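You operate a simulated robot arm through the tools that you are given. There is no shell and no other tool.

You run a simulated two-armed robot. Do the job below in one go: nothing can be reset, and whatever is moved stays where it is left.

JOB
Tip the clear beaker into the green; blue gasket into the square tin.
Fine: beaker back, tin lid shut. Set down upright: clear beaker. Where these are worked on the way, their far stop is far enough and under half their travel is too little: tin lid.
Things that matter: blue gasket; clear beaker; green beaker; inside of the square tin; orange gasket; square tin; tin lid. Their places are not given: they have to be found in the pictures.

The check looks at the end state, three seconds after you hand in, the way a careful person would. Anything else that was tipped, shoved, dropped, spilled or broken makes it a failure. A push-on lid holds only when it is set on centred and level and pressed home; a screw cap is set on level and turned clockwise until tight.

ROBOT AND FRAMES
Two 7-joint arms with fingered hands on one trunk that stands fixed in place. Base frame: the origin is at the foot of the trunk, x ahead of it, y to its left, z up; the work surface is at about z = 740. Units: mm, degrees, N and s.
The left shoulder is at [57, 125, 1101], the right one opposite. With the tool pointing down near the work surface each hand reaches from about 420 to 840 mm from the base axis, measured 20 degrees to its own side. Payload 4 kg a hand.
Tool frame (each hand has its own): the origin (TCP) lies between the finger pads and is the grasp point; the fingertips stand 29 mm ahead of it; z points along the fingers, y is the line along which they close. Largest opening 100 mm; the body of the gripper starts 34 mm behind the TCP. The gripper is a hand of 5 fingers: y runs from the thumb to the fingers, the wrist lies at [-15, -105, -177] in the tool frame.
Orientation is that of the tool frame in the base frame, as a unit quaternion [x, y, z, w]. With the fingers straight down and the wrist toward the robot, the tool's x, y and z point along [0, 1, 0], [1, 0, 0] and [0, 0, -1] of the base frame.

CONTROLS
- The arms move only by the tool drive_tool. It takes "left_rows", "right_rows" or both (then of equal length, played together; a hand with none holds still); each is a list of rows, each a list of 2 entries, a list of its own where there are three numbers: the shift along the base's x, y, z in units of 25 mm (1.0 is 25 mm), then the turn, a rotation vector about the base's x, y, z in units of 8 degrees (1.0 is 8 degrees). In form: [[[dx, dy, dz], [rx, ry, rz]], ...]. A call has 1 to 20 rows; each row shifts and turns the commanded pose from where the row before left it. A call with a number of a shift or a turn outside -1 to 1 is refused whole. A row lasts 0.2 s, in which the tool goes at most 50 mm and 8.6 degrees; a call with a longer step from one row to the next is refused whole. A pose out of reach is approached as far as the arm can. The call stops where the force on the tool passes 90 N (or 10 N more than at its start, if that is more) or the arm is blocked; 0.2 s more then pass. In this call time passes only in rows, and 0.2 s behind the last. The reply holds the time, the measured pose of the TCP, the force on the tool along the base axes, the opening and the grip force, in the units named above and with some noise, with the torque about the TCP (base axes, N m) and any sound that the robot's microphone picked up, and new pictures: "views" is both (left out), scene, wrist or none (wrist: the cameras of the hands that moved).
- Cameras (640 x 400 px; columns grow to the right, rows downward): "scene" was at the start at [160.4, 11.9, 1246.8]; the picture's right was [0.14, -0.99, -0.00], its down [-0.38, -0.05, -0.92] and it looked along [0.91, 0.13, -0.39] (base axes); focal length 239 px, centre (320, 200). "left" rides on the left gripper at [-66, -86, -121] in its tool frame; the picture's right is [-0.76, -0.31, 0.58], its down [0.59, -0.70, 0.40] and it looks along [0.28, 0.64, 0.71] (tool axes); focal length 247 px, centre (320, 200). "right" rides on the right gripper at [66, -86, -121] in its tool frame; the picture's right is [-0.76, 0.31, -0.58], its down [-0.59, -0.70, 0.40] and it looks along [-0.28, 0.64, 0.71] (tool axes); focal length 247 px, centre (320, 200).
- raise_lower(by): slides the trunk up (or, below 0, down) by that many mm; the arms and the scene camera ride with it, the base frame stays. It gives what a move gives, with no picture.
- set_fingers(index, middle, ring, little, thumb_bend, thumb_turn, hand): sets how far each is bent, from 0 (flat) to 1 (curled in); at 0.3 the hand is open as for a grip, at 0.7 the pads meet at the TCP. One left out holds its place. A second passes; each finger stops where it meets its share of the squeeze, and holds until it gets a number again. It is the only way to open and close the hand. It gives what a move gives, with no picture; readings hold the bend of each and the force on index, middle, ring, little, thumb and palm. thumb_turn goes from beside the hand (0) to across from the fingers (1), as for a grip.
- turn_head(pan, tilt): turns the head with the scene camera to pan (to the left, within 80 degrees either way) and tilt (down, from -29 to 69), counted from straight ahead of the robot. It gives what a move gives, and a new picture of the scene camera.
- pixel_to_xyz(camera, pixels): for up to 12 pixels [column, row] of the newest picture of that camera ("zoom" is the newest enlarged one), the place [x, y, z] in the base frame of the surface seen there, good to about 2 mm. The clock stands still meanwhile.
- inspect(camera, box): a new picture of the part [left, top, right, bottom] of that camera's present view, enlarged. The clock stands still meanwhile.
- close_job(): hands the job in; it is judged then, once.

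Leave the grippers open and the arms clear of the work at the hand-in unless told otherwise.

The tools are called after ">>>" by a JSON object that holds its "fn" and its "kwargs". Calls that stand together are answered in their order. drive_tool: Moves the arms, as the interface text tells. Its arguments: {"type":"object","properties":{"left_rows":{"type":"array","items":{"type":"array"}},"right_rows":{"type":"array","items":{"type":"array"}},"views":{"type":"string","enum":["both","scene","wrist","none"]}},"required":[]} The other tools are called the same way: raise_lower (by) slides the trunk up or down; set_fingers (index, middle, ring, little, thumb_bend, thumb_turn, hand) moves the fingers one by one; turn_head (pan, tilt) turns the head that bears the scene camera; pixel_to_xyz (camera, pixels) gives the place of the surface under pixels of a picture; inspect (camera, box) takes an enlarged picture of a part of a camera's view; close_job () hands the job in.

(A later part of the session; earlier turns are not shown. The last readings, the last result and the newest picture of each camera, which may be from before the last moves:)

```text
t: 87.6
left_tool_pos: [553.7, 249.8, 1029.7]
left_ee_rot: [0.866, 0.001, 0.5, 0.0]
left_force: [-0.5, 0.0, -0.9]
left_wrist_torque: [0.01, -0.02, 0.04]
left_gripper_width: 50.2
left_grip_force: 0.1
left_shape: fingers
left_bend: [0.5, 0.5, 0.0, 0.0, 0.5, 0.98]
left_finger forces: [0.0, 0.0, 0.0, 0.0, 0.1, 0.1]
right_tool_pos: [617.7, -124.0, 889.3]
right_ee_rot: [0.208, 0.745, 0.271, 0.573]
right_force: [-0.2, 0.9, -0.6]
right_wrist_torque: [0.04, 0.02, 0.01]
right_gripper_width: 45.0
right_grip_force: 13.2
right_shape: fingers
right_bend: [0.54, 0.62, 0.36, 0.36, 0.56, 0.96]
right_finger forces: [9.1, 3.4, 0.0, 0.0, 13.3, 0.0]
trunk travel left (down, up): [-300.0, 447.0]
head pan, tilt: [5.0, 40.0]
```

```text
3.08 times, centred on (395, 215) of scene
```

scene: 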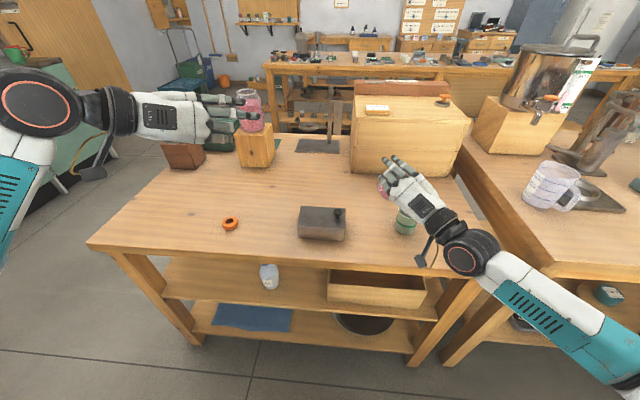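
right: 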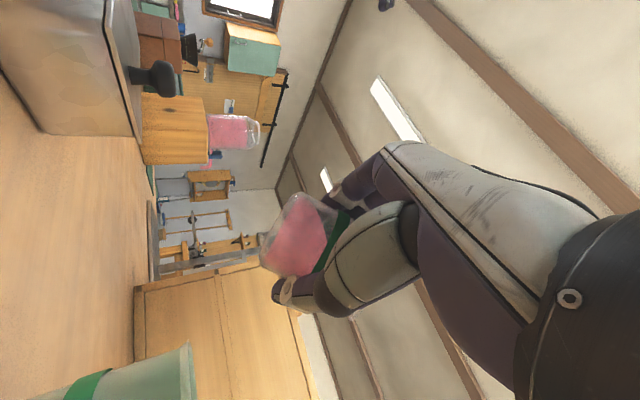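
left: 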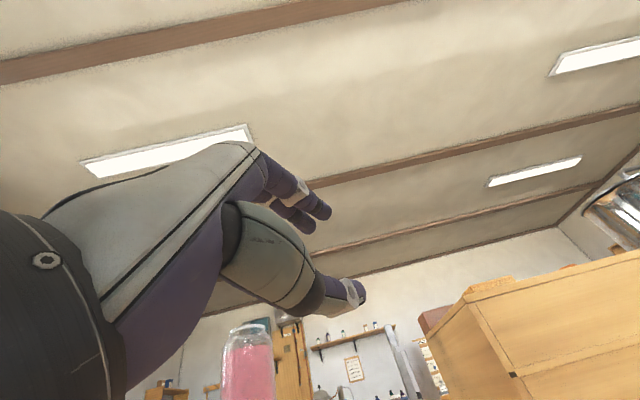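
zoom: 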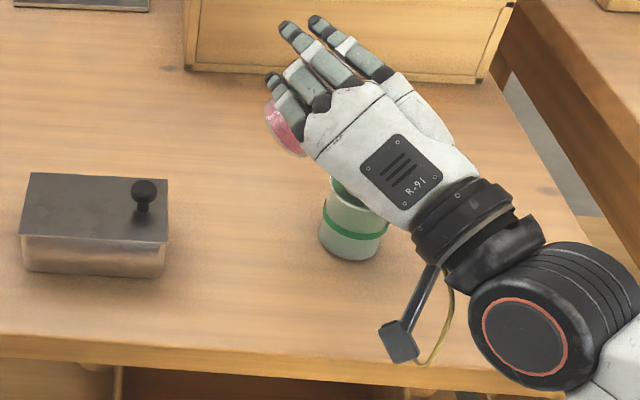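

At 40° the liquid is still inside. I'll continue to 56° while lowering toward the pour position, TCP about (617.5,−132,855).

>>> {"fn": "drive_tool", "kwargs": {"right_rows": [[[0, -0.04, -0.17], [0.25, 0, 0]], [[0, -0.04, -0.17], [0.25, 0, 0]], [[0, -0.04, -0.17], [0.25, 0, 0]], [[0, -0.04, -0.17], [0.25, 0, 0]], [[0, -0.04, -0.17], [0.25, 0, 0]], [[0, -0.04, -0.17], [0.25, 0, 0]], [[0, -0.04, -0.17], [0.25, 0, 0]], [[0, -0.04, -0.17], [0.25, 0, 0]]], "views": "both"}}

>>> {"fn": "inspect", "kwargs": {"camera": "scene", "box": [340, 160, 460, 260]}}

>>> {"fn": "inspect", "kwargs": {"camera": "right", "box": [100, 160, 420, 400]}}

```text
t: 89.4
left_tool_pos: [554.3, 251.3, 1029.9]
left_ee_rot: [0.866, 0.001, 0.5, 0.0]
left_force: [0.2, 0.6, -0.1]
left_wrist_torque: [0.03, 0.01, -0.01]
left_gripper_width: 50.0
left_grip_force: 0.0
left_shape: fingers
left_bend: [0.5, 0.5, 0.0, 0.0, 0.5, 0.98]
left_finger forces: [0.0, 0.0, 0.1, 0.0, 0.0, 0.0]
right_tool_pos: [616.6, -132.9, 855.7]
right_ee_rot: [0.285, 0.7, 0.373, 0.538]
right_force: [0.2, -0.5, -0.9]
right_wrist_torque: [0.01, 0.05, 0.01]
right_gripper_width: 45.0
right_grip_force: 14.1
right_shape: fingers
right_bend: [0.54, 0.62, 0.36, 0.36, 0.56, 0.96]
right_finger forces: [9.1, 3.5, 0.0, 0.1, 13.4, 0.0]
trunk travel left (down, up): [-300.0, 447.0]
head pan, tilt: [5.0, 40.0]
```

scene: 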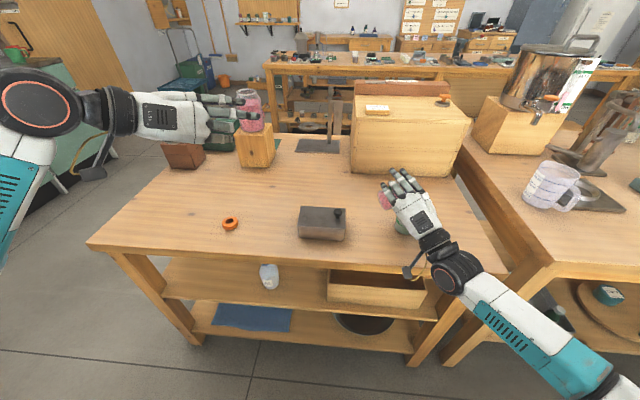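
right: 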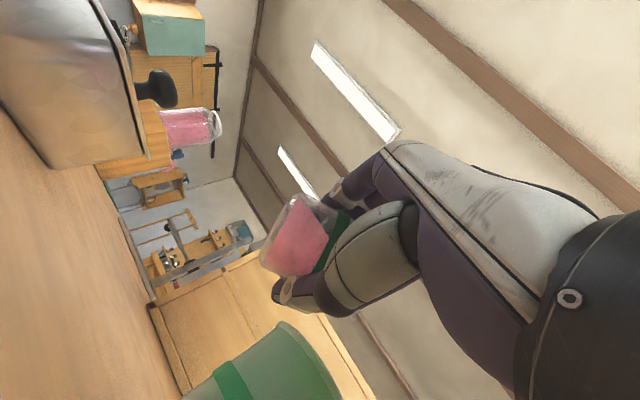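

```text
4.00 times, centred on (400, 210) of scene
```

zoom: 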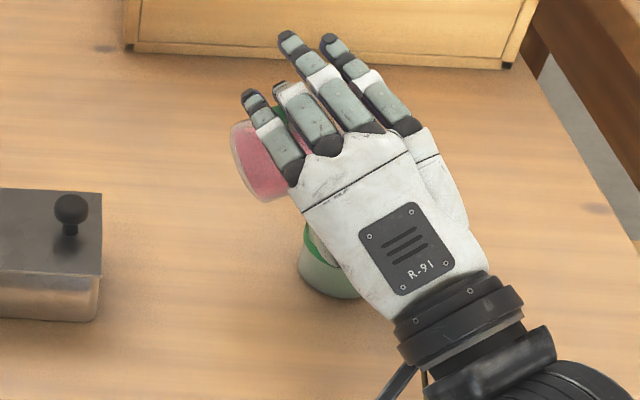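

```text
1.67 times, centred on (260, 280) of right
```

zoom: 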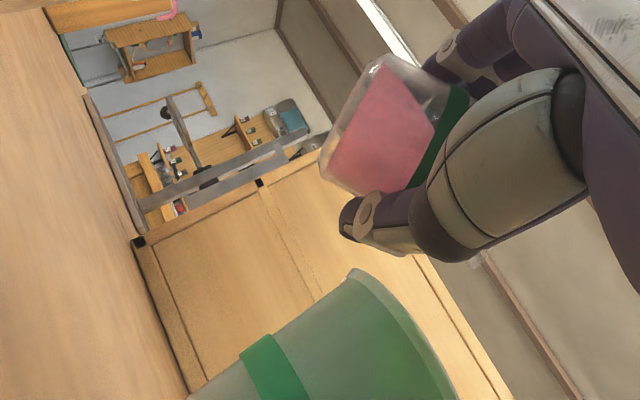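

At 56° the thumb clears the green rim and the lip is above its mouth. I'll continue to 64° and look for the first flow.

>>> {"fn": "drive_tool", "kwargs": {"right_rows": [[[0, 0, 0.01], [0.25, 0, 0]], [[0, 0, 0.01], [0.25, 0, 0]], [[0, -0.01, 0.01], [0.25, 0, 0]], [[0, -0.01, 0.01], [0.25, 0, 0]]], "views": "wrist"}}

>>> {"fn": "inspect", "kwargs": {"camera": "right", "box": [100, 160, 420, 400]}}

>>> {"fn": "inspect", "kwargs": {"camera": "scene", "box": [340, 160, 460, 260]}}

```text
t: 90.4
left_tool_pos: [554.1, 250.9, 1029.5]
left_ee_rot: [0.866, 0.001, 0.501, 0.0]
left_force: [-0.8, -0.3, -0.2]
left_wrist_torque: [0.0, 0.0, 0.0]
left_gripper_width: 49.9
left_grip_force: 0.1
left_shape: fingers
left_bend: [0.5, 0.5, 0.0, 0.0, 0.5, 0.98]
left_finger forces: [0.0, 0.0, 0.0, 0.0, 0.0, 0.1]
right_tool_pos: [617.1, -133.8, 857.3]
right_ee_rot: [0.323, 0.672, 0.42, 0.516]
right_force: [0.0, -0.4, -0.9]
right_wrist_torque: [-0.01, -0.02, -0.01]
right_gripper_width: 45.0
right_grip_force: 13.1
right_shape: fingers
right_bend: [0.54, 0.62, 0.36, 0.36, 0.56, 0.96]
right_finger forces: [9.2, 3.5, 0.1, 0.0, 13.5, 0.1]
trunk travel left (down, up): [-300.0, 447.0]
head pan, tilt: [5.0, 40.0]
```

right: 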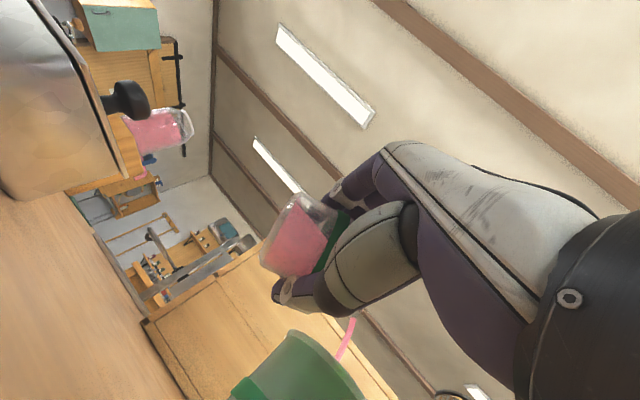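

```text
1.67 times, centred on (260, 280) of right
```

zoom: 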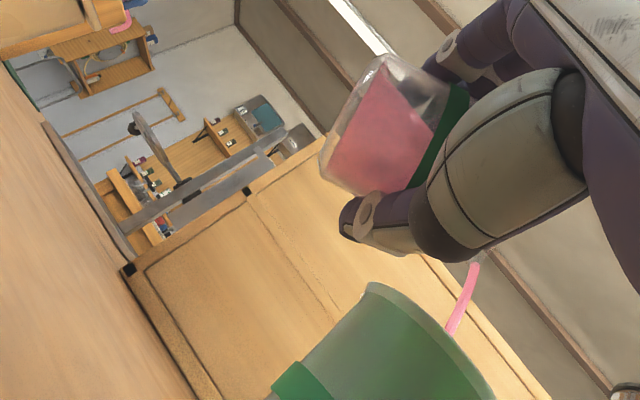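

```text
4.00 times, centred on (400, 210) of scene
```

zoom: 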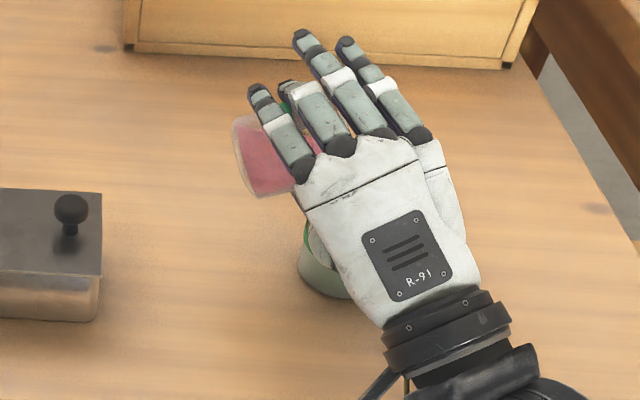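

A pink stream leaves the spout and goes into the green mouth, near its middle ((450,330) in the zoom). I'll keep the lip in place and roll slowly on to 72°.

>>> {"fn": "drive_tool", "kwargs": {"right_rows": [[[0, -0.02, 0.04], [0.2, 0, 0]], [[0, -0.02, 0.04], [0.2, 0, 0]], [[0, -0.02, 0.04], [0.2, 0, 0]], [[0, -0.02, 0.04], [0.2, 0, 0]], [[0, -0.02, 0.04], [0.2, 0, 0]]], "views": "wrist"}}

>>> {"fn": "inspect", "kwargs": {"camera": "right", "box": [100, 160, 420, 400]}}

>>> {"fn": "inspect", "kwargs": {"camera": "scene", "box": [340, 160, 460, 260]}}

```text
t: 91.6
left_tool_pos: [554.8, 250.6, 1029.1]
left_ee_rot: [0.866, 0.0, 0.501, 0.0]
left_force: [-0.3, 0.2, 0.2]
left_wrist_torque: [0.03, -0.02, -0.01]
left_gripper_width: 49.7
left_grip_force: 0.1
left_shape: fingers
left_bend: [0.5, 0.5, 0.0, 0.0, 0.5, 0.98]
left_finger forces: [0.1, 0.0, 0.0, 0.0, 0.0, 0.0]
right_tool_pos: [618.5, -135.3, 863.4]
right_ee_rot: [0.357, 0.642, 0.467, 0.492]
right_force: [-0.4, 0.6, -1.4]
right_wrist_torque: [0.0, 0.01, 0.01]
right_gripper_width: 44.9
right_grip_force: 12.8
right_shape: fingers
right_bend: [0.54, 0.62, 0.36, 0.36, 0.56, 0.96]
right_finger forces: [9.1, 3.5, 0.0, 0.0, 13.4, 0.0]
trunk travel left (down, up): [-300.0, 447.0]
head pan, tilt: [5.0, 40.0]
```

right: 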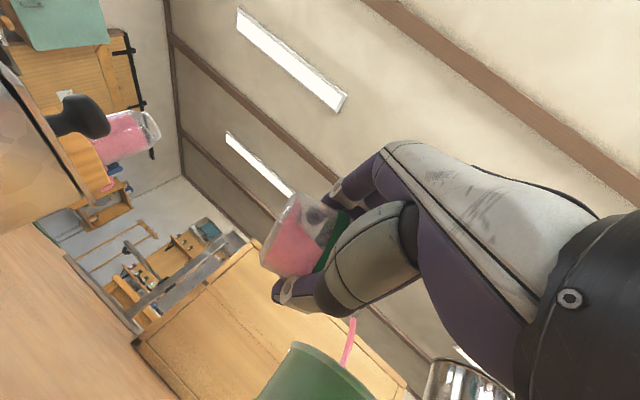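

```text
1.67 times, centred on (260, 280) of right
```

zoom: 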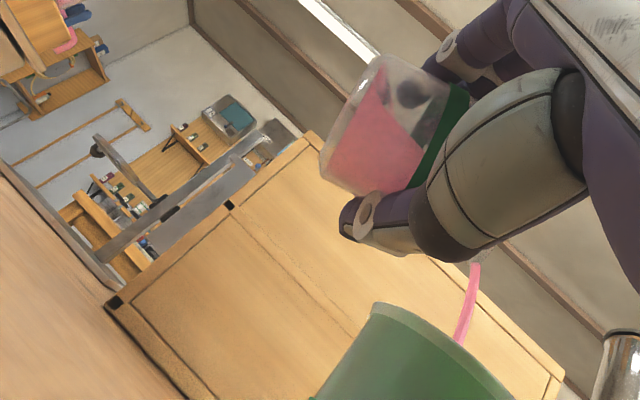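

```text
4.00 times, centred on (400, 210) of scene
```

zoom: 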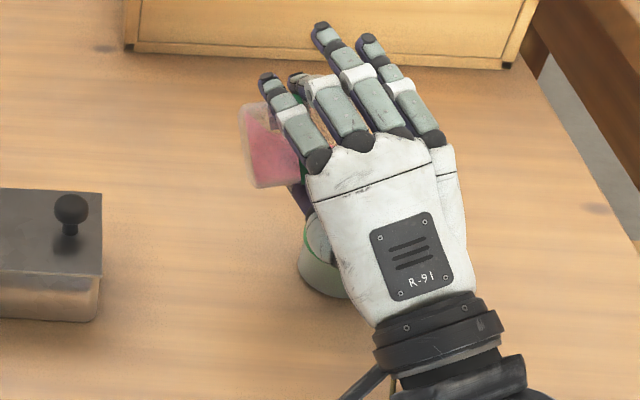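

The stream is still falling into the green beaker well inside its rim. Continuing slowly to 80°.

>>> {"fn": "drive_tool", "kwargs": {"right_rows": [[[0, -0.025, 0.035], [0.2, 0, 0]], [[0, -0.025, 0.035], [0.2, 0, 0]], [[0, -0.025, 0.035], [0.2, 0, 0]], [[0, -0.025, 0.035], [0.2, 0, 0]], [[0, -0.025, 0.035], [0.2, 0, 0]]], "views": "wrist"}}

>>> {"fn": "inspect", "kwargs": {"camera": "right", "box": [100, 160, 420, 400]}}

```text
t: 92.8
left_tool_pos: [553.6, 251.1, 1029.3]
left_ee_rot: [0.866, 0.001, 0.5, 0.0]
left_force: [0.7, 1.0, -0.8]
left_wrist_torque: [-0.03, 0.03, 0.04]
left_gripper_width: 49.9
left_grip_force: 0.1
left_shape: fingers
left_bend: [0.5, 0.5, 0.0, 0.0, 0.5, 0.98]
left_finger forces: [0.0, 0.0, 0.1, 0.1, 0.1, 0.1]
right_tool_pos: [616.8, -137.7, 866.3]
right_ee_rot: [0.391, 0.608, 0.51, 0.466]
right_force: [-0.3, -0.4, -0.8]
right_wrist_torque: [-0.04, -0.03, 0.02]
right_gripper_width: 45.0
right_grip_force: 12.9
right_shape: fingers
right_bend: [0.54, 0.62, 0.36, 0.36, 0.56, 0.96]
right_finger forces: [9.1, 3.5, 0.1, 0.1, 13.3, 0.1]
trunk travel left (down, up): [-300.0, 447.0]
head pan, tilt: [5.0, 40.0]
```

right: 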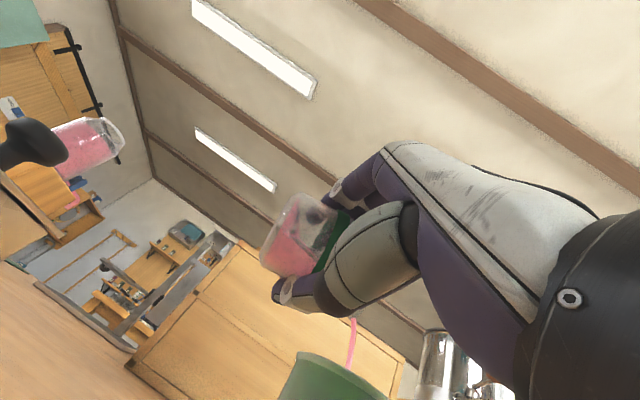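

```text
1.67 times, centred on (260, 280) of right
```

zoom: 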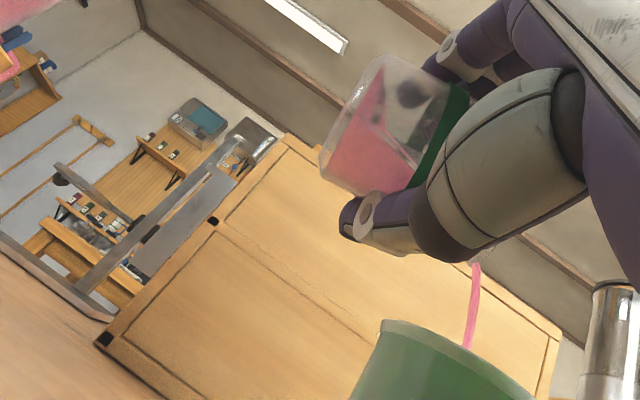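

Still pouring cleanly into the middle of the green mouth. On to 88°.

>>> {"fn": "drive_tool", "kwargs": {"right_rows": [[[0, -0.03, 0.035], [0.2, 0, 0]], [[0, -0.03, 0.035], [0.2, 0, 0]], [[0, -0.03, 0.035], [0.2, 0, 0]], [[0, -0.03, 0.035], [0.2, 0, 0]], [[0, -0.03, 0.035], [0.2, 0, 0]]], "views": "wrist"}}

>>> {"fn": "inspect", "kwargs": {"camera": "right", "box": [100, 160, 420, 400]}}

>>> {"fn": "inspect", "kwargs": {"camera": "scene", "box": [340, 160, 460, 260]}}

```text
t: 94.0
left_tool_pos: [553.2, 250.7, 1029.6]
left_ee_rot: [0.866, 0.0, 0.5, 0.0]
left_force: [0.9, -0.7, -0.3]
left_wrist_torque: [-0.01, 0.01, -0.01]
left_gripper_width: 50.0
left_grip_force: 0.2
left_shape: fingers
left_bend: [0.5, 0.5, 0.0, 0.0, 0.5, 0.98]
left_finger forces: [0.0, 0.0, 0.0, 0.1, 0.1, 0.0]
right_tool_pos: [618.0, -141.0, 871.3]
right_ee_rot: [0.423, 0.571, 0.551, 0.438]
right_force: [-0.4, 0.4, -0.6]
right_wrist_torque: [0.0, 0.02, 0.02]
right_gripper_width: 44.9
right_grip_force: 13.1
right_shape: fingers
right_bend: [0.54, 0.62, 0.36, 0.36, 0.56, 0.96]
right_finger forces: [9.1, 3.6, 0.0, 0.0, 13.3, 0.0]
trunk travel left (down, up): [-300.0, 447.0]
head pan, tilt: [5.0, 40.0]
```

right: 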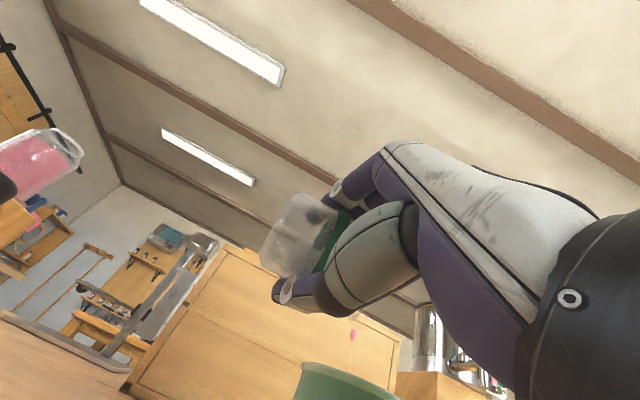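

```text
1.67 times, centred on (260, 280) of right
```

zoom: 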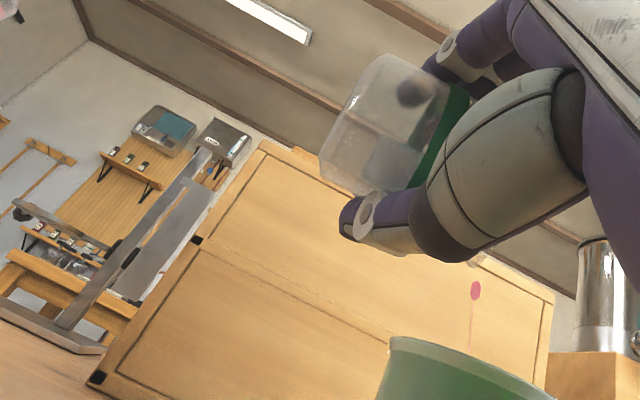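

```text
4.00 times, centred on (400, 210) of scene
```

zoom: 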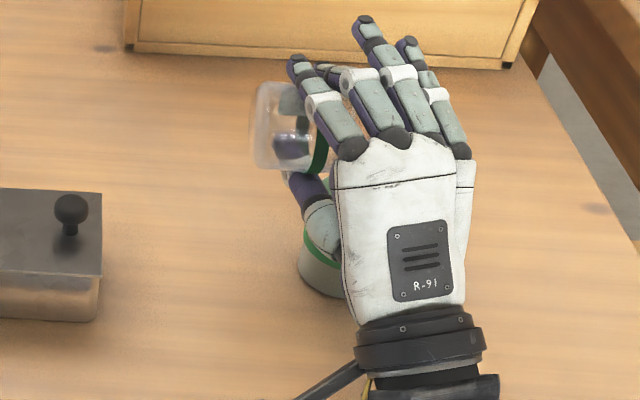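

The beaker looks empty, with a last drop falling at (475,290). I'll tip a bit further to 100° and hold a second to drain the rest.

>>> {"fn": "drive_tool", "kwargs": {"right_rows": [[[0, -0.045, 0.038], [0.25, 0, 0]], [[0, -0.045, 0.038], [0.25, 0, 0]], [[0, -0.045, 0.038], [0.25, 0, 0]], [[0, -0.045, 0.038], [0.25, 0, 0]], [[0, -0.045, 0.038], [0.25, 0, 0]], [[0, -0.045, 0.038], [0.25, 0, 0]], [[0, 0, 0], [0, 0, 0]], [[0, 0, 0], [0, 0, 0]], [[0, 0, 0], [0, 0, 0]], [[0, 0, 0], [0, 0, 0]], [[0, 0, 0], [0, 0, 0]], [[0, 0, 0], [0, 0, 0]]], "views": "wrist"}}

>>> {"fn": "inspect", "kwargs": {"camera": "right", "box": [180, 160, 420, 400]}}

>>> {"fn": "inspect", "kwargs": {"camera": "scene", "box": [340, 160, 460, 260]}}

```text
t: 96.6
left_tool_pos: [552.6, 251.3, 1030.5]
left_ee_rot: [0.866, 0.0, 0.501, 0.0]
left_force: [-0.4, -0.5, 0.1]
left_wrist_torque: [0.0, 0.0, 0.02]
left_gripper_width: 50.0
left_grip_force: 0.1
left_shape: fingers
left_bend: [0.5, 0.5, 0.0, 0.0, 0.5, 0.98]
left_finger forces: [0.0, 0.1, 0.0, 0.0, 0.0, 0.0]
right_tool_pos: [617.6, -147.8, 876.4]
right_ee_rot: [0.465, 0.511, 0.607, 0.391]
right_force: [-0.2, -0.9, 0.0]
right_wrist_torque: [-0.01, 0.01, -0.01]
right_gripper_width: 45.2
right_grip_force: 13.7
right_shape: fingers
right_bend: [0.54, 0.62, 0.36, 0.36, 0.56, 0.96]
right_finger forces: [9.2, 3.6, 0.0, 0.0, 13.4, 0.1]
trunk travel left (down, up): [-300.0, 447.0]
head pan, tilt: [5.0, 40.0]
```

right: 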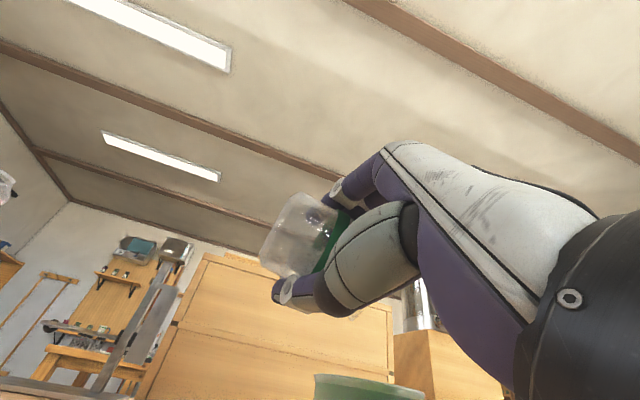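

```text
1.67 times, centred on (300, 280) of right
```

zoom: 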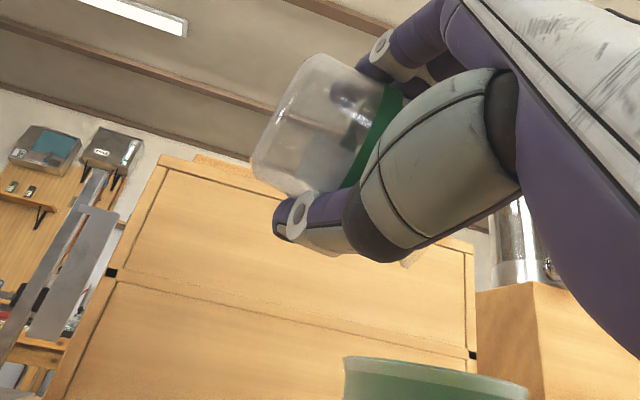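

```text
4.00 times, centred on (400, 210) of scene
```

zoom: 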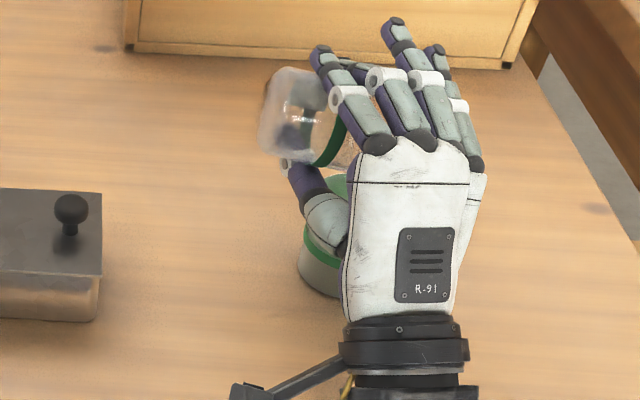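

The beaker is drained; the green one stands undisturbed. I'll roll back upright the same 100°, rising slightly to keep clear.

>>> {"fn": "drive_tool", "kwargs": {"right_rows": [[[0, 0.06, 0.06], [-0.5, 0, 0]], [[0, 0.06, 0.06], [-1, 0, 0]], [[0, 0.06, 0.06], [-1, 0, 0]], [[0, 0.06, 0.06], [-1, 0, 0]], [[0, 0.06, 0.06], [-1, 0, 0]], [[0, 0.06, 0.06], [-1, 0, 0]], [[0, 0.06, 0.06], [-1, 0, 0]], [[0, 0.06, 0.06], [-1, 0, 0]], [[0, 0.08, 0.06], [-1, 0, 0]], [[0, 0.08, 0.06], [-1, 0, 0]], [[0, 0.08, 0.06], [-1, 0, 0]], [[0, 0.08, 0.06], [-1, 0, 0]], [[0, 0.08, 0.06], [-1, 0, 0]]], "views": "both"}}

>>> {"fn": "inspect", "kwargs": {"camera": "scene", "box": [310, 150, 480, 280]}}

```text
t: 99.4
left_tool_pos: [554.0, 250.0, 1030.9]
left_ee_rot: [0.866, 0.001, 0.499, 0.0]
left_force: [-0.2, 0.0, 0.3]
left_wrist_torque: [0.02, 0.03, 0.01]
left_gripper_width: 49.9
left_grip_force: 0.1
left_shape: fingers
left_bend: [0.5, 0.5, 0.0, 0.0, 0.5, 0.98]
left_finger forces: [0.0, 0.0, 0.0, 0.0, 0.0, 0.0]
right_tool_pos: [618.3, -126.3, 895.3]
right_ee_rot: [-0.001, 0.794, -0.002, 0.608]
right_force: [0.8, -0.3, -1.6]
right_wrist_torque: [0.01, 0.0, 0.01]
right_gripper_width: 44.7
right_grip_force: 12.1
right_shape: fingers
right_bend: [0.54, 0.62, 0.36, 0.36, 0.56, 0.96]
right_finger forces: [9.0, 3.4, 0.1, 0.1, 12.5, 0.0]
trunk travel left (down, up): [-300.0, 447.0]
head pan, tilt: [5.0, 40.0]
```

scene: 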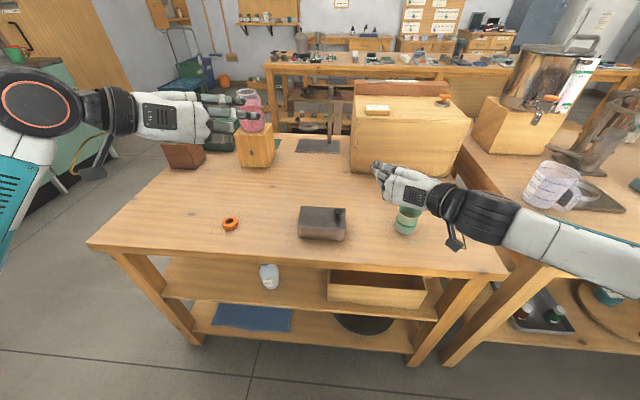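
right: 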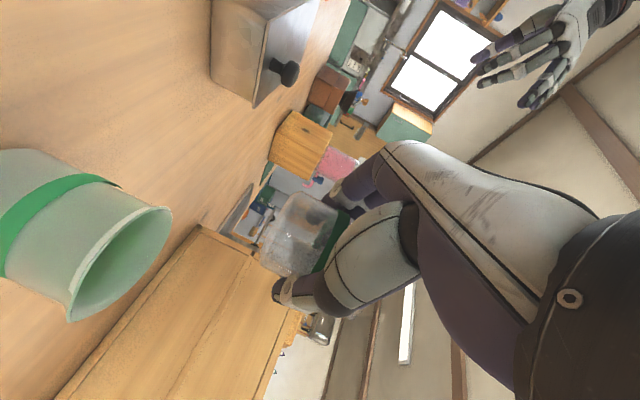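

```text
3.08 times, centred on (395, 215) of scene
```

zoom: 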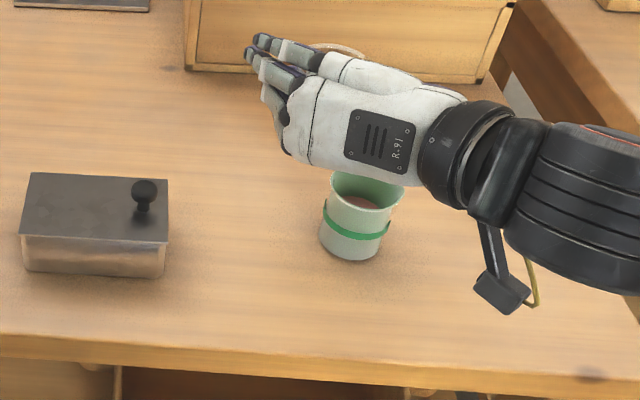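

The hand is upright again, but the forearm now takes a different posture, reaching right. Before moving back I'll check forearm and mug positions to be sure the arm won't hit anything on the right table.

>>> {"fn": "pixel_to_xyz", "kwargs": {"camera": "scene", "pixels": [[450, 205], [485, 212], [485, 235], [520, 230], [560, 240], [600, 245], [635, 255], [600, 270], [555, 185], [575, 205], [540, 205], [610, 200]]}}

>>> {"fn": "turn_head", "kwargs": {"pan": -25, "tilt": 35}}

```text
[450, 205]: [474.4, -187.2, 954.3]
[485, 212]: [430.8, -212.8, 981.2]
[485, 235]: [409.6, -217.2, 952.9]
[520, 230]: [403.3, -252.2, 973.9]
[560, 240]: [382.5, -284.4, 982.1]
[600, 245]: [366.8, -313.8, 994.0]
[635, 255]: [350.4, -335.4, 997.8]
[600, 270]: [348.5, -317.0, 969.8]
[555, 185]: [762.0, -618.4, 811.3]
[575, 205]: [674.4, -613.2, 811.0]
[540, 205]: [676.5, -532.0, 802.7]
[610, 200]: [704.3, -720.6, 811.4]
```

```text
t: 100.3
left_tool_pos: [552.5, 250.7, 1028.9]
left_ee_rot: [0.866, 0.0, 0.499, -0.001]
left_force: [0.1, -0.2, -0.3]
left_wrist_torque: [0.01, 0.01, -0.02]
left_gripper_width: 49.9
left_grip_force: 0.0
left_shape: fingers
left_bend: [0.5, 0.5, 0.0, 0.0, 0.5, 0.98]
left_finger forces: [0.0, 0.1, 0.0, 0.0, 0.0, 0.1]
right_tool_pos: [617.8, -125.9, 895.6]
right_ee_rot: [0.0, 0.793, 0.0, 0.609]
right_force: [0.5, 0.9, -0.7]
right_wrist_torque: [0.0, 0.02, -0.01]
right_gripper_width: 44.7
right_grip_force: 12.2
right_shape: fingers
right_bend: [0.54, 0.62, 0.36, 0.36, 0.56, 0.96]
right_finger forces: [9.0, 3.4, 0.0, 0.1, 12.5, 0.0]
trunk travel left (down, up): [-300.0, 447.0]
head pan, tilt: [-25.0, 35.0]
```

scene: 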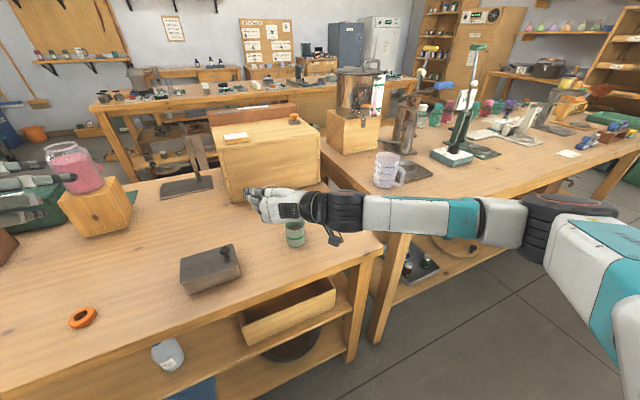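

The forearm is high (z≈970–1000) and well in front of the right table, so the way back is clear. I'll carry the empty beaker back above its spot.

>>> {"fn": "drive_tool", "kwargs": {"right_rows": [[[-0.058, -0.3, 0], [0, 0, 0]], [[-0.058, -0.6, 0], [0, 0, 0]], [[-0.058, -0.9, 0], [0, 0, 0]], [[-0.058, -0.9, 0], [0, 0, 0]], [[-0.058, -0.9, 0], [0, 0, 0]], [[-0.058, -0.9, 0], [0, 0, 0]], [[-0.058, -0.9, 0], [0, 0, 0]], [[-0.058, -0.9, 0], [0, 0, 0]], [[-0.058, -0.5, 0], [0, 0, 0]], [[-0.058, -0.295, 0], [0, 0, 0]]], "views": "both"}}

>>> {"fn": "inspect", "kwargs": {"camera": "right", "box": [180, 140, 420, 340]}}

```text
t: 102.5
left_tool_pos: [553.3, 250.7, 1030.0]
left_ee_rot: [0.866, 0.001, 0.5, 0.0]
left_force: [-0.9, -0.5, 0.7]
left_wrist_torque: [0.0, 0.01, -0.01]
left_gripper_width: 49.9
left_grip_force: 0.1
left_shape: fingers
left_bend: [0.5, 0.5, 0.0, 0.0, 0.5, 0.98]
left_finger forces: [0.0, 0.1, 0.0, 0.1, 0.0, 0.1]
right_tool_pos: [602.7, -303.9, 896.6]
right_ee_rot: [0.0, 0.793, 0.001, 0.61]
right_force: [-0.3, 0.3, -0.5]
right_wrist_torque: [-0.02, 0.01, 0.02]
right_gripper_width: 44.9
right_grip_force: 11.8
right_shape: fingers
right_bend: [0.54, 0.62, 0.36, 0.36, 0.56, 0.96]
right_finger forces: [9.0, 3.4, 0.0, 0.0, 12.6, 0.0]
trunk travel left (down, up): [-300.0, 447.0]
head pan, tilt: [-25.0, 35.0]
```

scene: 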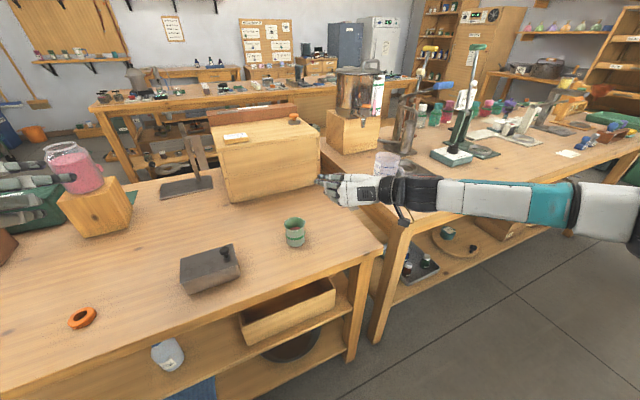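
right: 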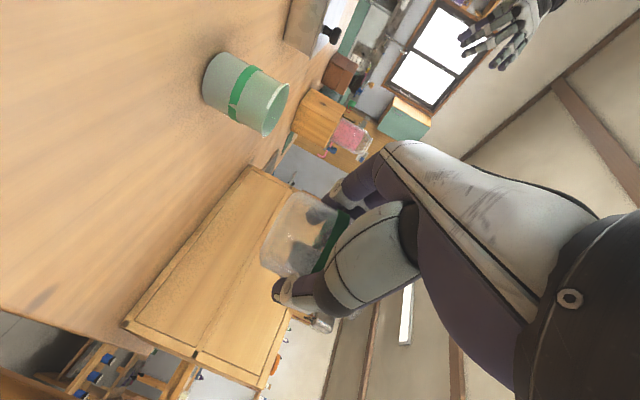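

```text
2.00 times, centred on (300, 240) of right
```

zoom: 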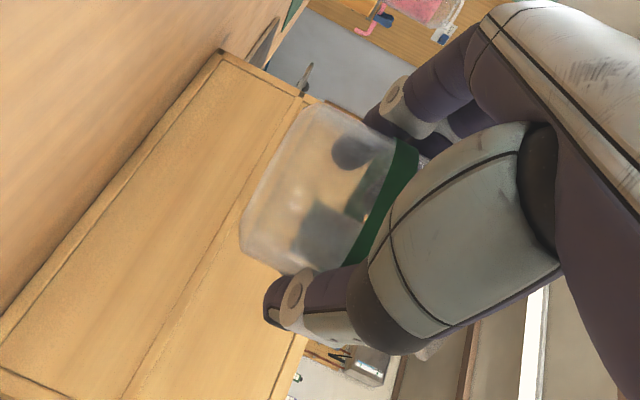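

The beaker sits in the hand exactly as before. I'll lower it to just above the table.

>>> {"fn": "drive_tool", "kwargs": {"right_rows": [[[0, 0, -0.4], [0, 0, 0]], [[0, 0, -0.8], [0, 0, 0]], [[0, 0, -0.8], [0, 0, 0]], [[0, 0, -0.8], [0, 0, 0]], [[0, 0, -0.8], [0, 0, 0]], [[0, 0, -0.6], [0, 0, 0]], [[0, 0, -0.3], [0, 0, 0]], [[0, 0, -0.15], [0, 0, 0]]], "views": "both"}}

>>> {"fn": "inspect", "kwargs": {"camera": "right", "box": [180, 140, 420, 340]}}

>>> {"fn": "inspect", "kwargs": {"camera": "scene", "box": [250, 150, 480, 310]}}

```text
t: 104.3
left_tool_pos: [553.4, 251.1, 1029.5]
left_ee_rot: [0.866, 0.001, 0.499, 0.0]
left_force: [-0.1, -0.7, 0.6]
left_wrist_torque: [0.01, 0.0, -0.01]
left_gripper_width: 49.7
left_grip_force: 0.1
left_shape: fingers
left_bend: [0.5, 0.5, 0.0, 0.0, 0.5, 0.98]
left_finger forces: [0.0, 0.0, 0.1, 0.1, 0.0, 0.0]
right_tool_pos: [602.9, -302.4, 779.3]
right_ee_rot: [0.0, 0.793, 0.001, 0.609]
right_force: [0.5, -0.4, -1.0]
right_wrist_torque: [-0.03, 0.0, 0.0]
right_gripper_width: 44.5
right_grip_force: 12.7
right_shape: fingers
right_bend: [0.54, 0.62, 0.36, 0.36, 0.56, 0.96]
right_finger forces: [9.1, 3.4, 0.0, 0.1, 12.4, 0.0]
trunk travel left (down, up): [-300.0, 447.0]
head pan, tilt: [-25.0, 35.0]
```

scene: 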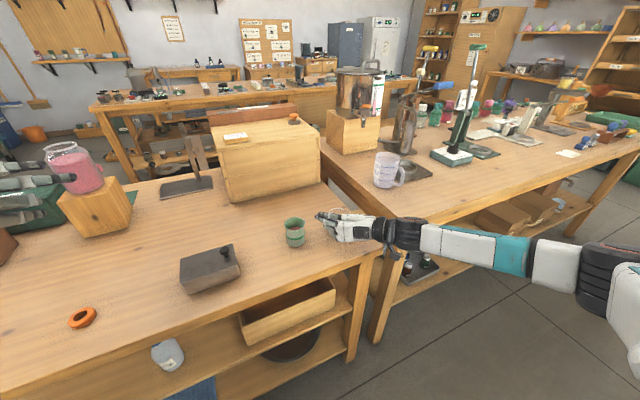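
right: 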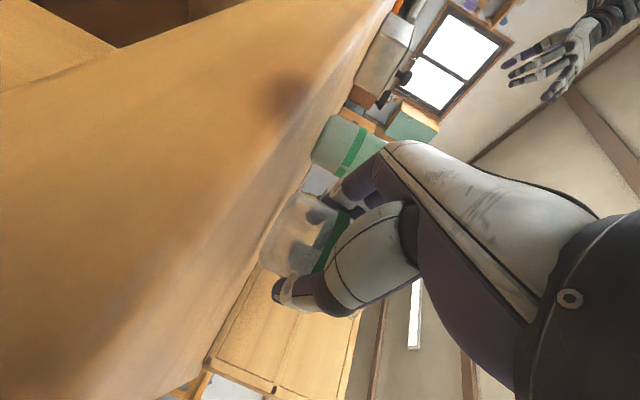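

```text
2.00 times, centred on (300, 240) of right
```

zoom: 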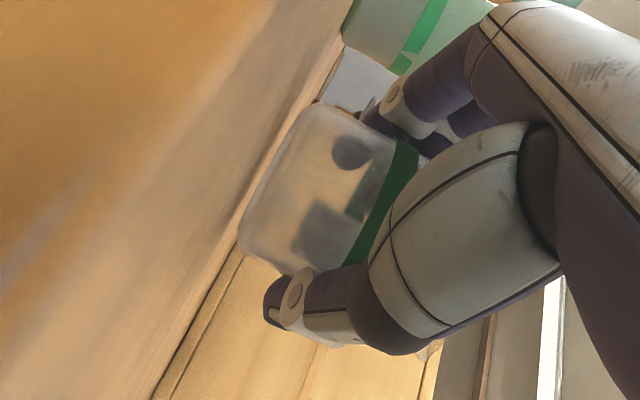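

```text
2.50 times, centred on (365, 230) of scene
```

zoom: 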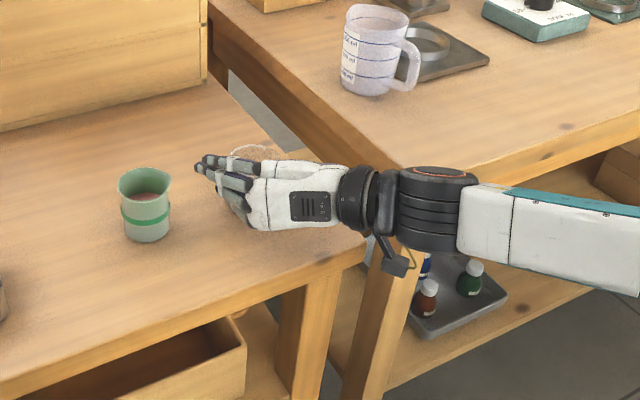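

About 4–5 mm remain. I'll ease down in 1 mm steps, watching the vertical force.

>>> {"fn": "drive_tool", "kwargs": {"right_rows": [[[0, 0, -0.04], [0, 0, 0]], [[0, 0, -0.04], [0, 0, 0]], [[0, 0, -0.04], [0, 0, 0]], [[0, 0, -0.03], [0, 0, 0]]], "views": "none"}}

>>> {"fn": "inspect", "kwargs": {"camera": "right", "box": [180, 140, 420, 340]}}

```text
t: 105.3
left_tool_pos: [554.2, 249.7, 1030.8]
left_ee_rot: [0.866, 0.0, 0.5, 0.0]
left_force: [0.4, -0.4, 0.1]
left_wrist_torque: [-0.02, 0.06, 0.01]
left_gripper_width: 50.0
left_grip_force: 0.1
left_shape: fingers
left_bend: [0.5, 0.5, 0.0, 0.0, 0.5, 0.98]
left_finger forces: [0.1, 0.0, 0.0, 0.0, 0.0, 0.0]
right_tool_pos: [602.0, -303.0, 776.3]
right_ee_rot: [-0.001, 0.793, -0.001, 0.609]
right_force: [0.2, -0.6, 0.6]
right_wrist_torque: [-0.04, 0.02, -0.03]
right_gripper_width: 44.5
right_grip_force: 12.5
right_shape: fingers
right_bend: [0.54, 0.62, 0.36, 0.36, 0.56, 0.97]
right_finger forces: [8.9, 3.6, 0.0, 0.1, 12.7, 0.0]
trunk travel left (down, up): [-300.0, 447.0]
head pan, tilt: [-25.0, 35.0]
```

```text
2.00 times, centred on (300, 240) of right
```

zoom: 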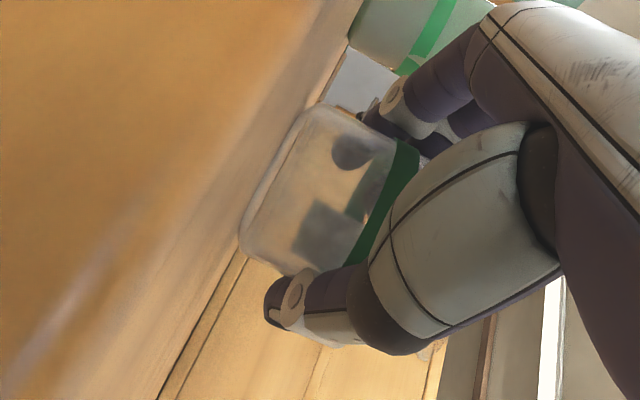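

Contact is just beginning. One more millimetre to seat it.

>>> {"fn": "drive_tool", "kwargs": {"right_rows": [[[0, 0, -0.03], [0, 0, 0]], [[0, 0, -0.02], [0, 0, 0]]], "views": "none"}}

```text
t: 106.0
left_tool_pos: [553.7, 251.1, 1030.3]
left_ee_rot: [0.866, 0.0, 0.5, -0.001]
left_force: [0.0, -0.9, -1.1]
left_wrist_torque: [0.0, 0.0, 0.0]
left_gripper_width: 50.0
left_grip_force: 0.1
left_shape: fingers
left_bend: [0.5, 0.5, 0.0, 0.0, 0.5, 0.98]
left_finger forces: [0.0, 0.0, 0.0, 0.0, 0.0, 0.0]
right_tool_pos: [601.6, -302.3, 775.7]
right_ee_rot: [-0.001, 0.793, 0.0, 0.609]
right_force: [0.4, 0.8, 2.2]
right_wrist_torque: [-0.08, 0.01, 0.01]
right_gripper_width: 44.5
right_grip_force: 12.3
right_shape: fingers
right_bend: [0.54, 0.62, 0.36, 0.36, 0.56, 0.97]
right_finger forces: [9.2, 4.4, 0.2, 0.1, 12.6, 0.1]
trunk travel left (down, up): [-300.0, 447.0]
head pan, tilt: [-25.0, 35.0]
```

Seated (2.2 N upward). I'll release in two gentle steps.

>>> {"fn": "set_fingers", "kwargs": {"hand": "right", "index": 0.5, "middle": 0.5, "thumb_bend": 0.5}}

>>> {"fn": "set_fingers", "kwargs": {"hand": "right", "index": 0.38, "middle": 0.38, "thumb_bend": 0.38}}

>>> {"fn": "inspect", "kwargs": {"camera": "right", "box": [180, 140, 420, 340]}}

```text
t: 107.0
left_tool_pos: [553.6, 249.7, 1030.1]
left_ee_rot: [0.866, 0.001, 0.5, 0.0]
left_force: [0.1, 0.9, 0.5]
left_wrist_torque: [-0.01, -0.02, 0.01]
left_gripper_width: 49.9
left_grip_force: 0.0
left_shape: fingers
left_bend: [0.5, 0.5, 0.0, 0.0, 0.5, 0.98]
left_finger forces: [0.0, 0.0, 0.0, 0.0, 0.0, 0.1]
right_tool_pos: [602.9, -303.8, 775.1]
right_ee_rot: [0.0, 0.793, -0.001, 0.609]
right_force: [-0.6, 0.8, -0.3]
right_wrist_torque: [0.0, 0.01, 0.0]
right_gripper_width: 50.7
right_grip_force: 0.1
right_shape: fingers
right_bend: [0.5, 0.5, 0.36, 0.36, 0.5, 0.98]
right_finger forces: [0.1, 0.1, 0.0, 0.0, 0.2, 0.0]
trunk travel left (down, up): [-300.0, 447.0]
head pan, tilt: [-25.0, 35.0]
```

```text
t: 108.0
left_tool_pos: [553.6, 250.2, 1029.3]
left_ee_rot: [0.866, 0.001, 0.5, -0.001]
left_force: [-0.3, -0.1, 0.4]
left_wrist_torque: [0.04, 0.0, 0.01]
left_gripper_width: 50.0
left_grip_force: 0.0
left_shape: fingers
left_bend: [0.5, 0.5, 0.0, 0.0, 0.5, 0.98]
left_finger forces: [0.0, 0.0, 0.0, 0.0, 0.0, 0.0]
right_tool_pos: [602.8, -303.4, 774.3]
right_ee_rot: [0.0, 0.793, -0.001, 0.609]
right_force: [0.1, 0.2, -0.4]
right_wrist_torque: [0.0, 0.0, 0.02]
right_gripper_width: 79.2
right_grip_force: 0.0
right_shape: fingers
right_bend: [0.38, 0.38, 0.36, 0.36, 0.38, 0.98]
right_finger forces: [0.0, 0.1, 0.0, 0.1, 0.1, 0.0]
trunk travel left (down, up): [-300.0, 447.0]
head pan, tilt: [-25.0, 35.0]
```

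```text
2.00 times, centred on (300, 240) of right
```

zoom: 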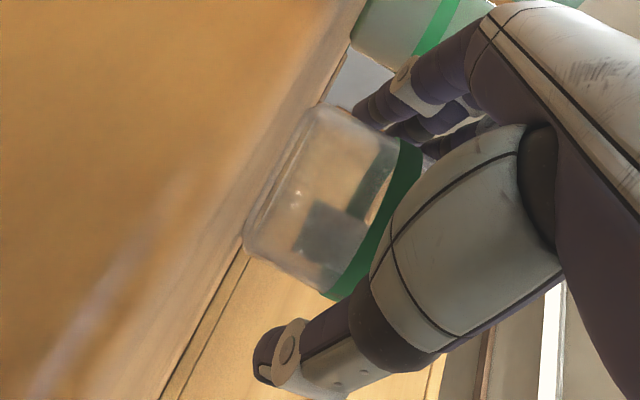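

The beaker stands free. I'll back the hand straight out along its own axis.

>>> {"fn": "drive_tool", "kwargs": {"right_rows": [[[-0.3, 0, 0.08], [0, 0, 0]], [[-0.4, 0, 0.107], [0, 0, 0]], [[-0.6, 0, 0.16], [0, 0, 0]], [[-0.8, 0, 0.214], [0, 0, 0]], [[-0.8, 0, 0.214], [0, 0, 0]], [[-0.8, 0, 0.214], [0, 0, 0]], [[-0.8, 0, 0.214], [0, 0, 0]]], "views": "both"}}

>>> {"fn": "inspect", "kwargs": {"camera": "scene", "box": [250, 180, 420, 300]}}

```text
t: 109.5
left_tool_pos: [553.2, 250.4, 1029.9]
left_ee_rot: [0.866, 0.001, 0.5, 0.0]
left_force: [-0.7, 0.7, -0.4]
left_wrist_torque: [-0.02, 0.03, -0.04]
left_gripper_width: 50.0
left_grip_force: 0.1
left_shape: fingers
left_bend: [0.5, 0.5, 0.0, 0.0, 0.5, 0.98]
left_finger forces: [0.0, 0.0, 0.1, 0.0, 0.1, 0.0]
right_tool_pos: [488.4, -304.3, 805.4]
right_ee_rot: [0.0, 0.793, 0.0, 0.609]
right_force: [0.4, 0.1, -0.4]
right_wrist_torque: [0.04, 0.06, 0.0]
right_gripper_width: 79.4
right_grip_force: 0.0
right_shape: fingers
right_bend: [0.38, 0.38, 0.36, 0.36, 0.38, 0.98]
right_finger forces: [0.1, 0.0, 0.1, 0.0, 0.0, 0.1]
trunk travel left (down, up): [-300.0, 447.0]
head pan, tilt: [-25.0, 35.0]
```

scene: 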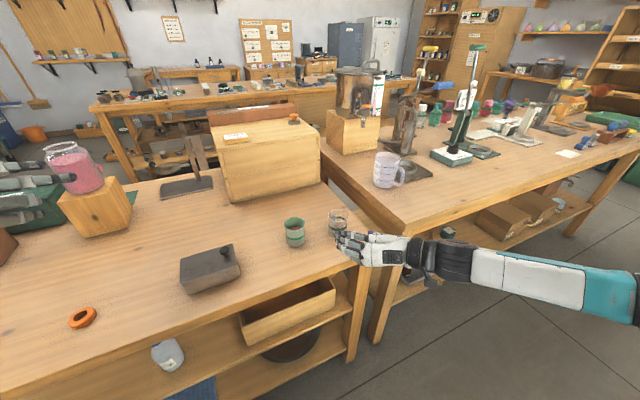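
right: 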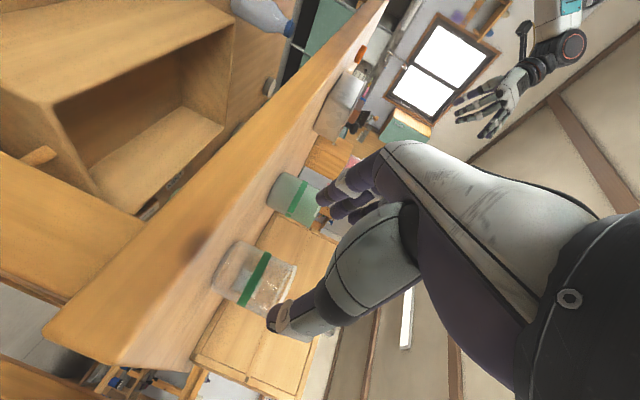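

```text
3.33 times, centred on (335, 240) of scene
```

zoom: 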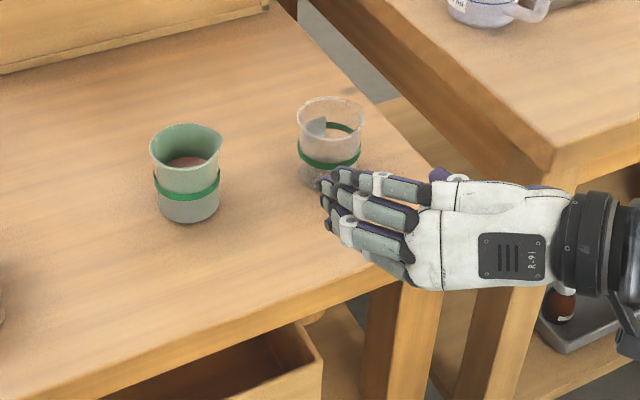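

The clear beaker stands upright and empty; the green one holds the liquid. I'll raise the right hand well away and open both hands.

>>> {"fn": "drive_tool", "kwargs": {"right_rows": [[[-0.4, -0.2, 0.4], [0, 0, 0]], [[-0.2, -0.2, 0.8], [0, 0, 0]], [[0, -0.2, 0.9], [0, 0, 0]], [[0, -0.2, 0.9], [0, 0, 0]], [[0, -0.2, 0.9], [0, 0, 0]], [[0, -0.2, 0.9], [0, 0.5, 0]], [[0, -0.2, 0.9], [0, 0.5, 0]], [[0, -0.2, 0.9], [0, 0.5, 0]], [[0, 0, 0.9], [0, 0.5, 0]], [[0, 0, 0.5], [0, 0.5, 0]]], "views": "scene"}}

>>> {"fn": "set_fingers", "kwargs": {"hand": "right", "index": 0.3, "middle": 0.3, "ring": 0.3, "little": 0.3, "thumb_bend": 0.3}}

>>> {"fn": "set_fingers", "kwargs": {"hand": "left", "index": 0.3, "middle": 0.3, "ring": 0.3, "little": 0.3, "thumb_bend": 0.3}}

>>> {"fn": "turn_head", "kwargs": {"pan": 5, "tilt": 40}}

```text
t: 111.8
left_tool_pos: [553.1, 251.3, 1029.3]
left_ee_rot: [0.866, 0.0, 0.5, -0.001]
left_force: [0.0, 1.0, 0.3]
left_wrist_torque: [-0.02, 0.0, 0.02]
left_gripper_width: 49.7
left_grip_force: 0.1
left_shape: fingers
left_bend: [0.5, 0.5, 0.0, 0.0, 0.5, 0.98]
left_finger forces: [0.0, 0.0, 0.1, 0.0, 0.0, 0.0]
right_tool_pos: [473.9, -344.7, 1005.2]
right_ee_rot: [-0.001, 0.887, -0.001, 0.461]
right_force: [0.5, 0.3, -0.2]
right_wrist_torque: [-0.01, 0.0, -0.02]
right_gripper_width: 79.3
right_grip_force: 0.0
right_shape: fingers
right_bend: [0.38, 0.38, 0.36, 0.36, 0.38, 0.98]
right_finger forces: [0.0, 0.0, 0.1, 0.0, 0.0, 0.0]
trunk travel left (down, up): [-300.0, 447.0]
head pan, tilt: [-25.0, 35.0]
```

scene: 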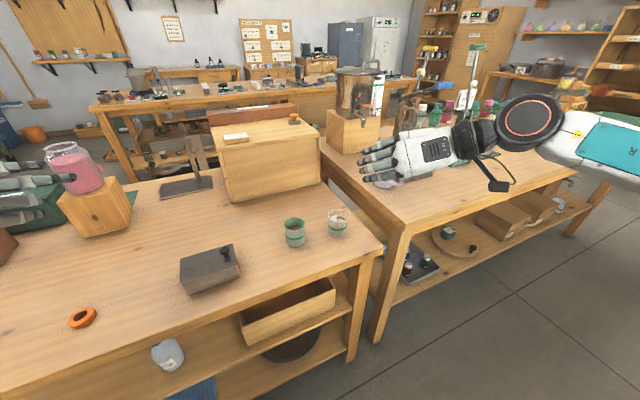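

```text
t: 112.8
left_tool_pos: [553.1, 250.2, 1029.6]
left_ee_rot: [0.866, 0.001, 0.499, -0.001]
left_force: [0.8, -0.6, -1.2]
left_wrist_torque: [-0.02, -0.01, 0.0]
left_gripper_width: 49.9
left_grip_force: 0.1
left_shape: fingers
left_bend: [0.5, 0.5, 0.0, 0.0, 0.5, 0.98]
left_finger forces: [0.0, 0.1, 0.0, 0.0, 0.1, 0.0]
right_tool_pos: [474.2, -344.5, 1003.4]
right_ee_rot: [-0.001, 0.887, -0.001, 0.462]
right_force: [0.0, 0.4, -0.3]
right_wrist_torque: [0.0, 0.0, -0.02]
right_gripper_width: 98.3
right_grip_force: 0.1
right_shape: fingers
right_bend: [0.3, 0.3, 0.3, 0.3, 0.3, 0.98]
right_finger forces: [0.1, 0.0, 0.0, 0.0, 0.0, 0.1]
trunk travel left (down, up): [-300.0, 447.0]
head pan, tilt: [-25.0, 35.0]
```

```text
t: 113.8
left_tool_pos: [555.1, 249.3, 1030.1]
left_ee_rot: [0.866, 0.0, 0.5, -0.001]
left_force: [-0.5, -0.1, -0.2]
left_wrist_torque: [0.02, 0.01, 0.02]
left_gripper_width: 98.2
left_grip_force: 0.2
left_shape: fingers
left_bend: [0.3, 0.3, 0.3, 0.3, 0.3, 0.98]
left_finger forces: [0.0, 0.1, 0.0, 0.0, 0.0, 0.0]
right_tool_pos: [474.5, -343.6, 1004.5]
right_ee_rot: [0.0, 0.887, -0.001, 0.462]
right_force: [-0.1, -0.3, 0.7]
right_wrist_torque: [-0.01, 0.01, -0.03]
right_gripper_width: 98.5
right_grip_force: 0.1
right_shape: fingers
right_bend: [0.3, 0.3, 0.3, 0.3, 0.3, 0.98]
right_finger forces: [0.1, 0.0, 0.1, 0.0, 0.1, 0.0]
trunk travel left (down, up): [-300.0, 447.0]
head pan, tilt: [-25.0, 35.0]
```

```text
t: 114.7
left_tool_pos: [553.8, 249.7, 1029.4]
left_ee_rot: [0.866, 0.0, 0.5, 0.0]
left_force: [0.0, -0.3, 0.2]
left_wrist_torque: [-0.02, 0.0, 0.01]
left_gripper_width: 98.2
left_grip_force: 0.0
left_shape: fingers
left_bend: [0.3, 0.3, 0.3, 0.3, 0.3, 0.98]
left_finger forces: [0.0, 0.1, 0.0, 0.0, 0.0, 0.0]
right_tool_pos: [473.8, -344.2, 1004.9]
right_ee_rot: [0.0, 0.887, -0.001, 0.461]
right_force: [0.4, -1.1, -0.3]
right_wrist_torque: [-0.02, 0.01, -0.02]
right_gripper_width: 98.4
right_grip_force: 0.1
right_shape: fingers
right_bend: [0.3, 0.3, 0.3, 0.3, 0.3, 0.98]
right_finger forces: [0.0, 0.0, 0.1, 0.0, 0.0, 0.0]
trunk travel left (down, up): [-300.0, 447.0]
head pan, tilt: [5.0, 40.0]
```

scene: 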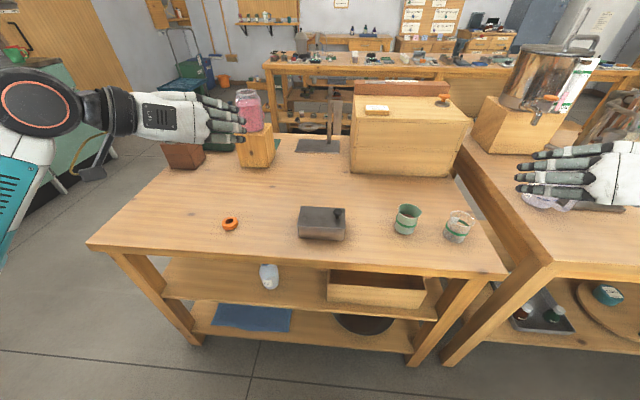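

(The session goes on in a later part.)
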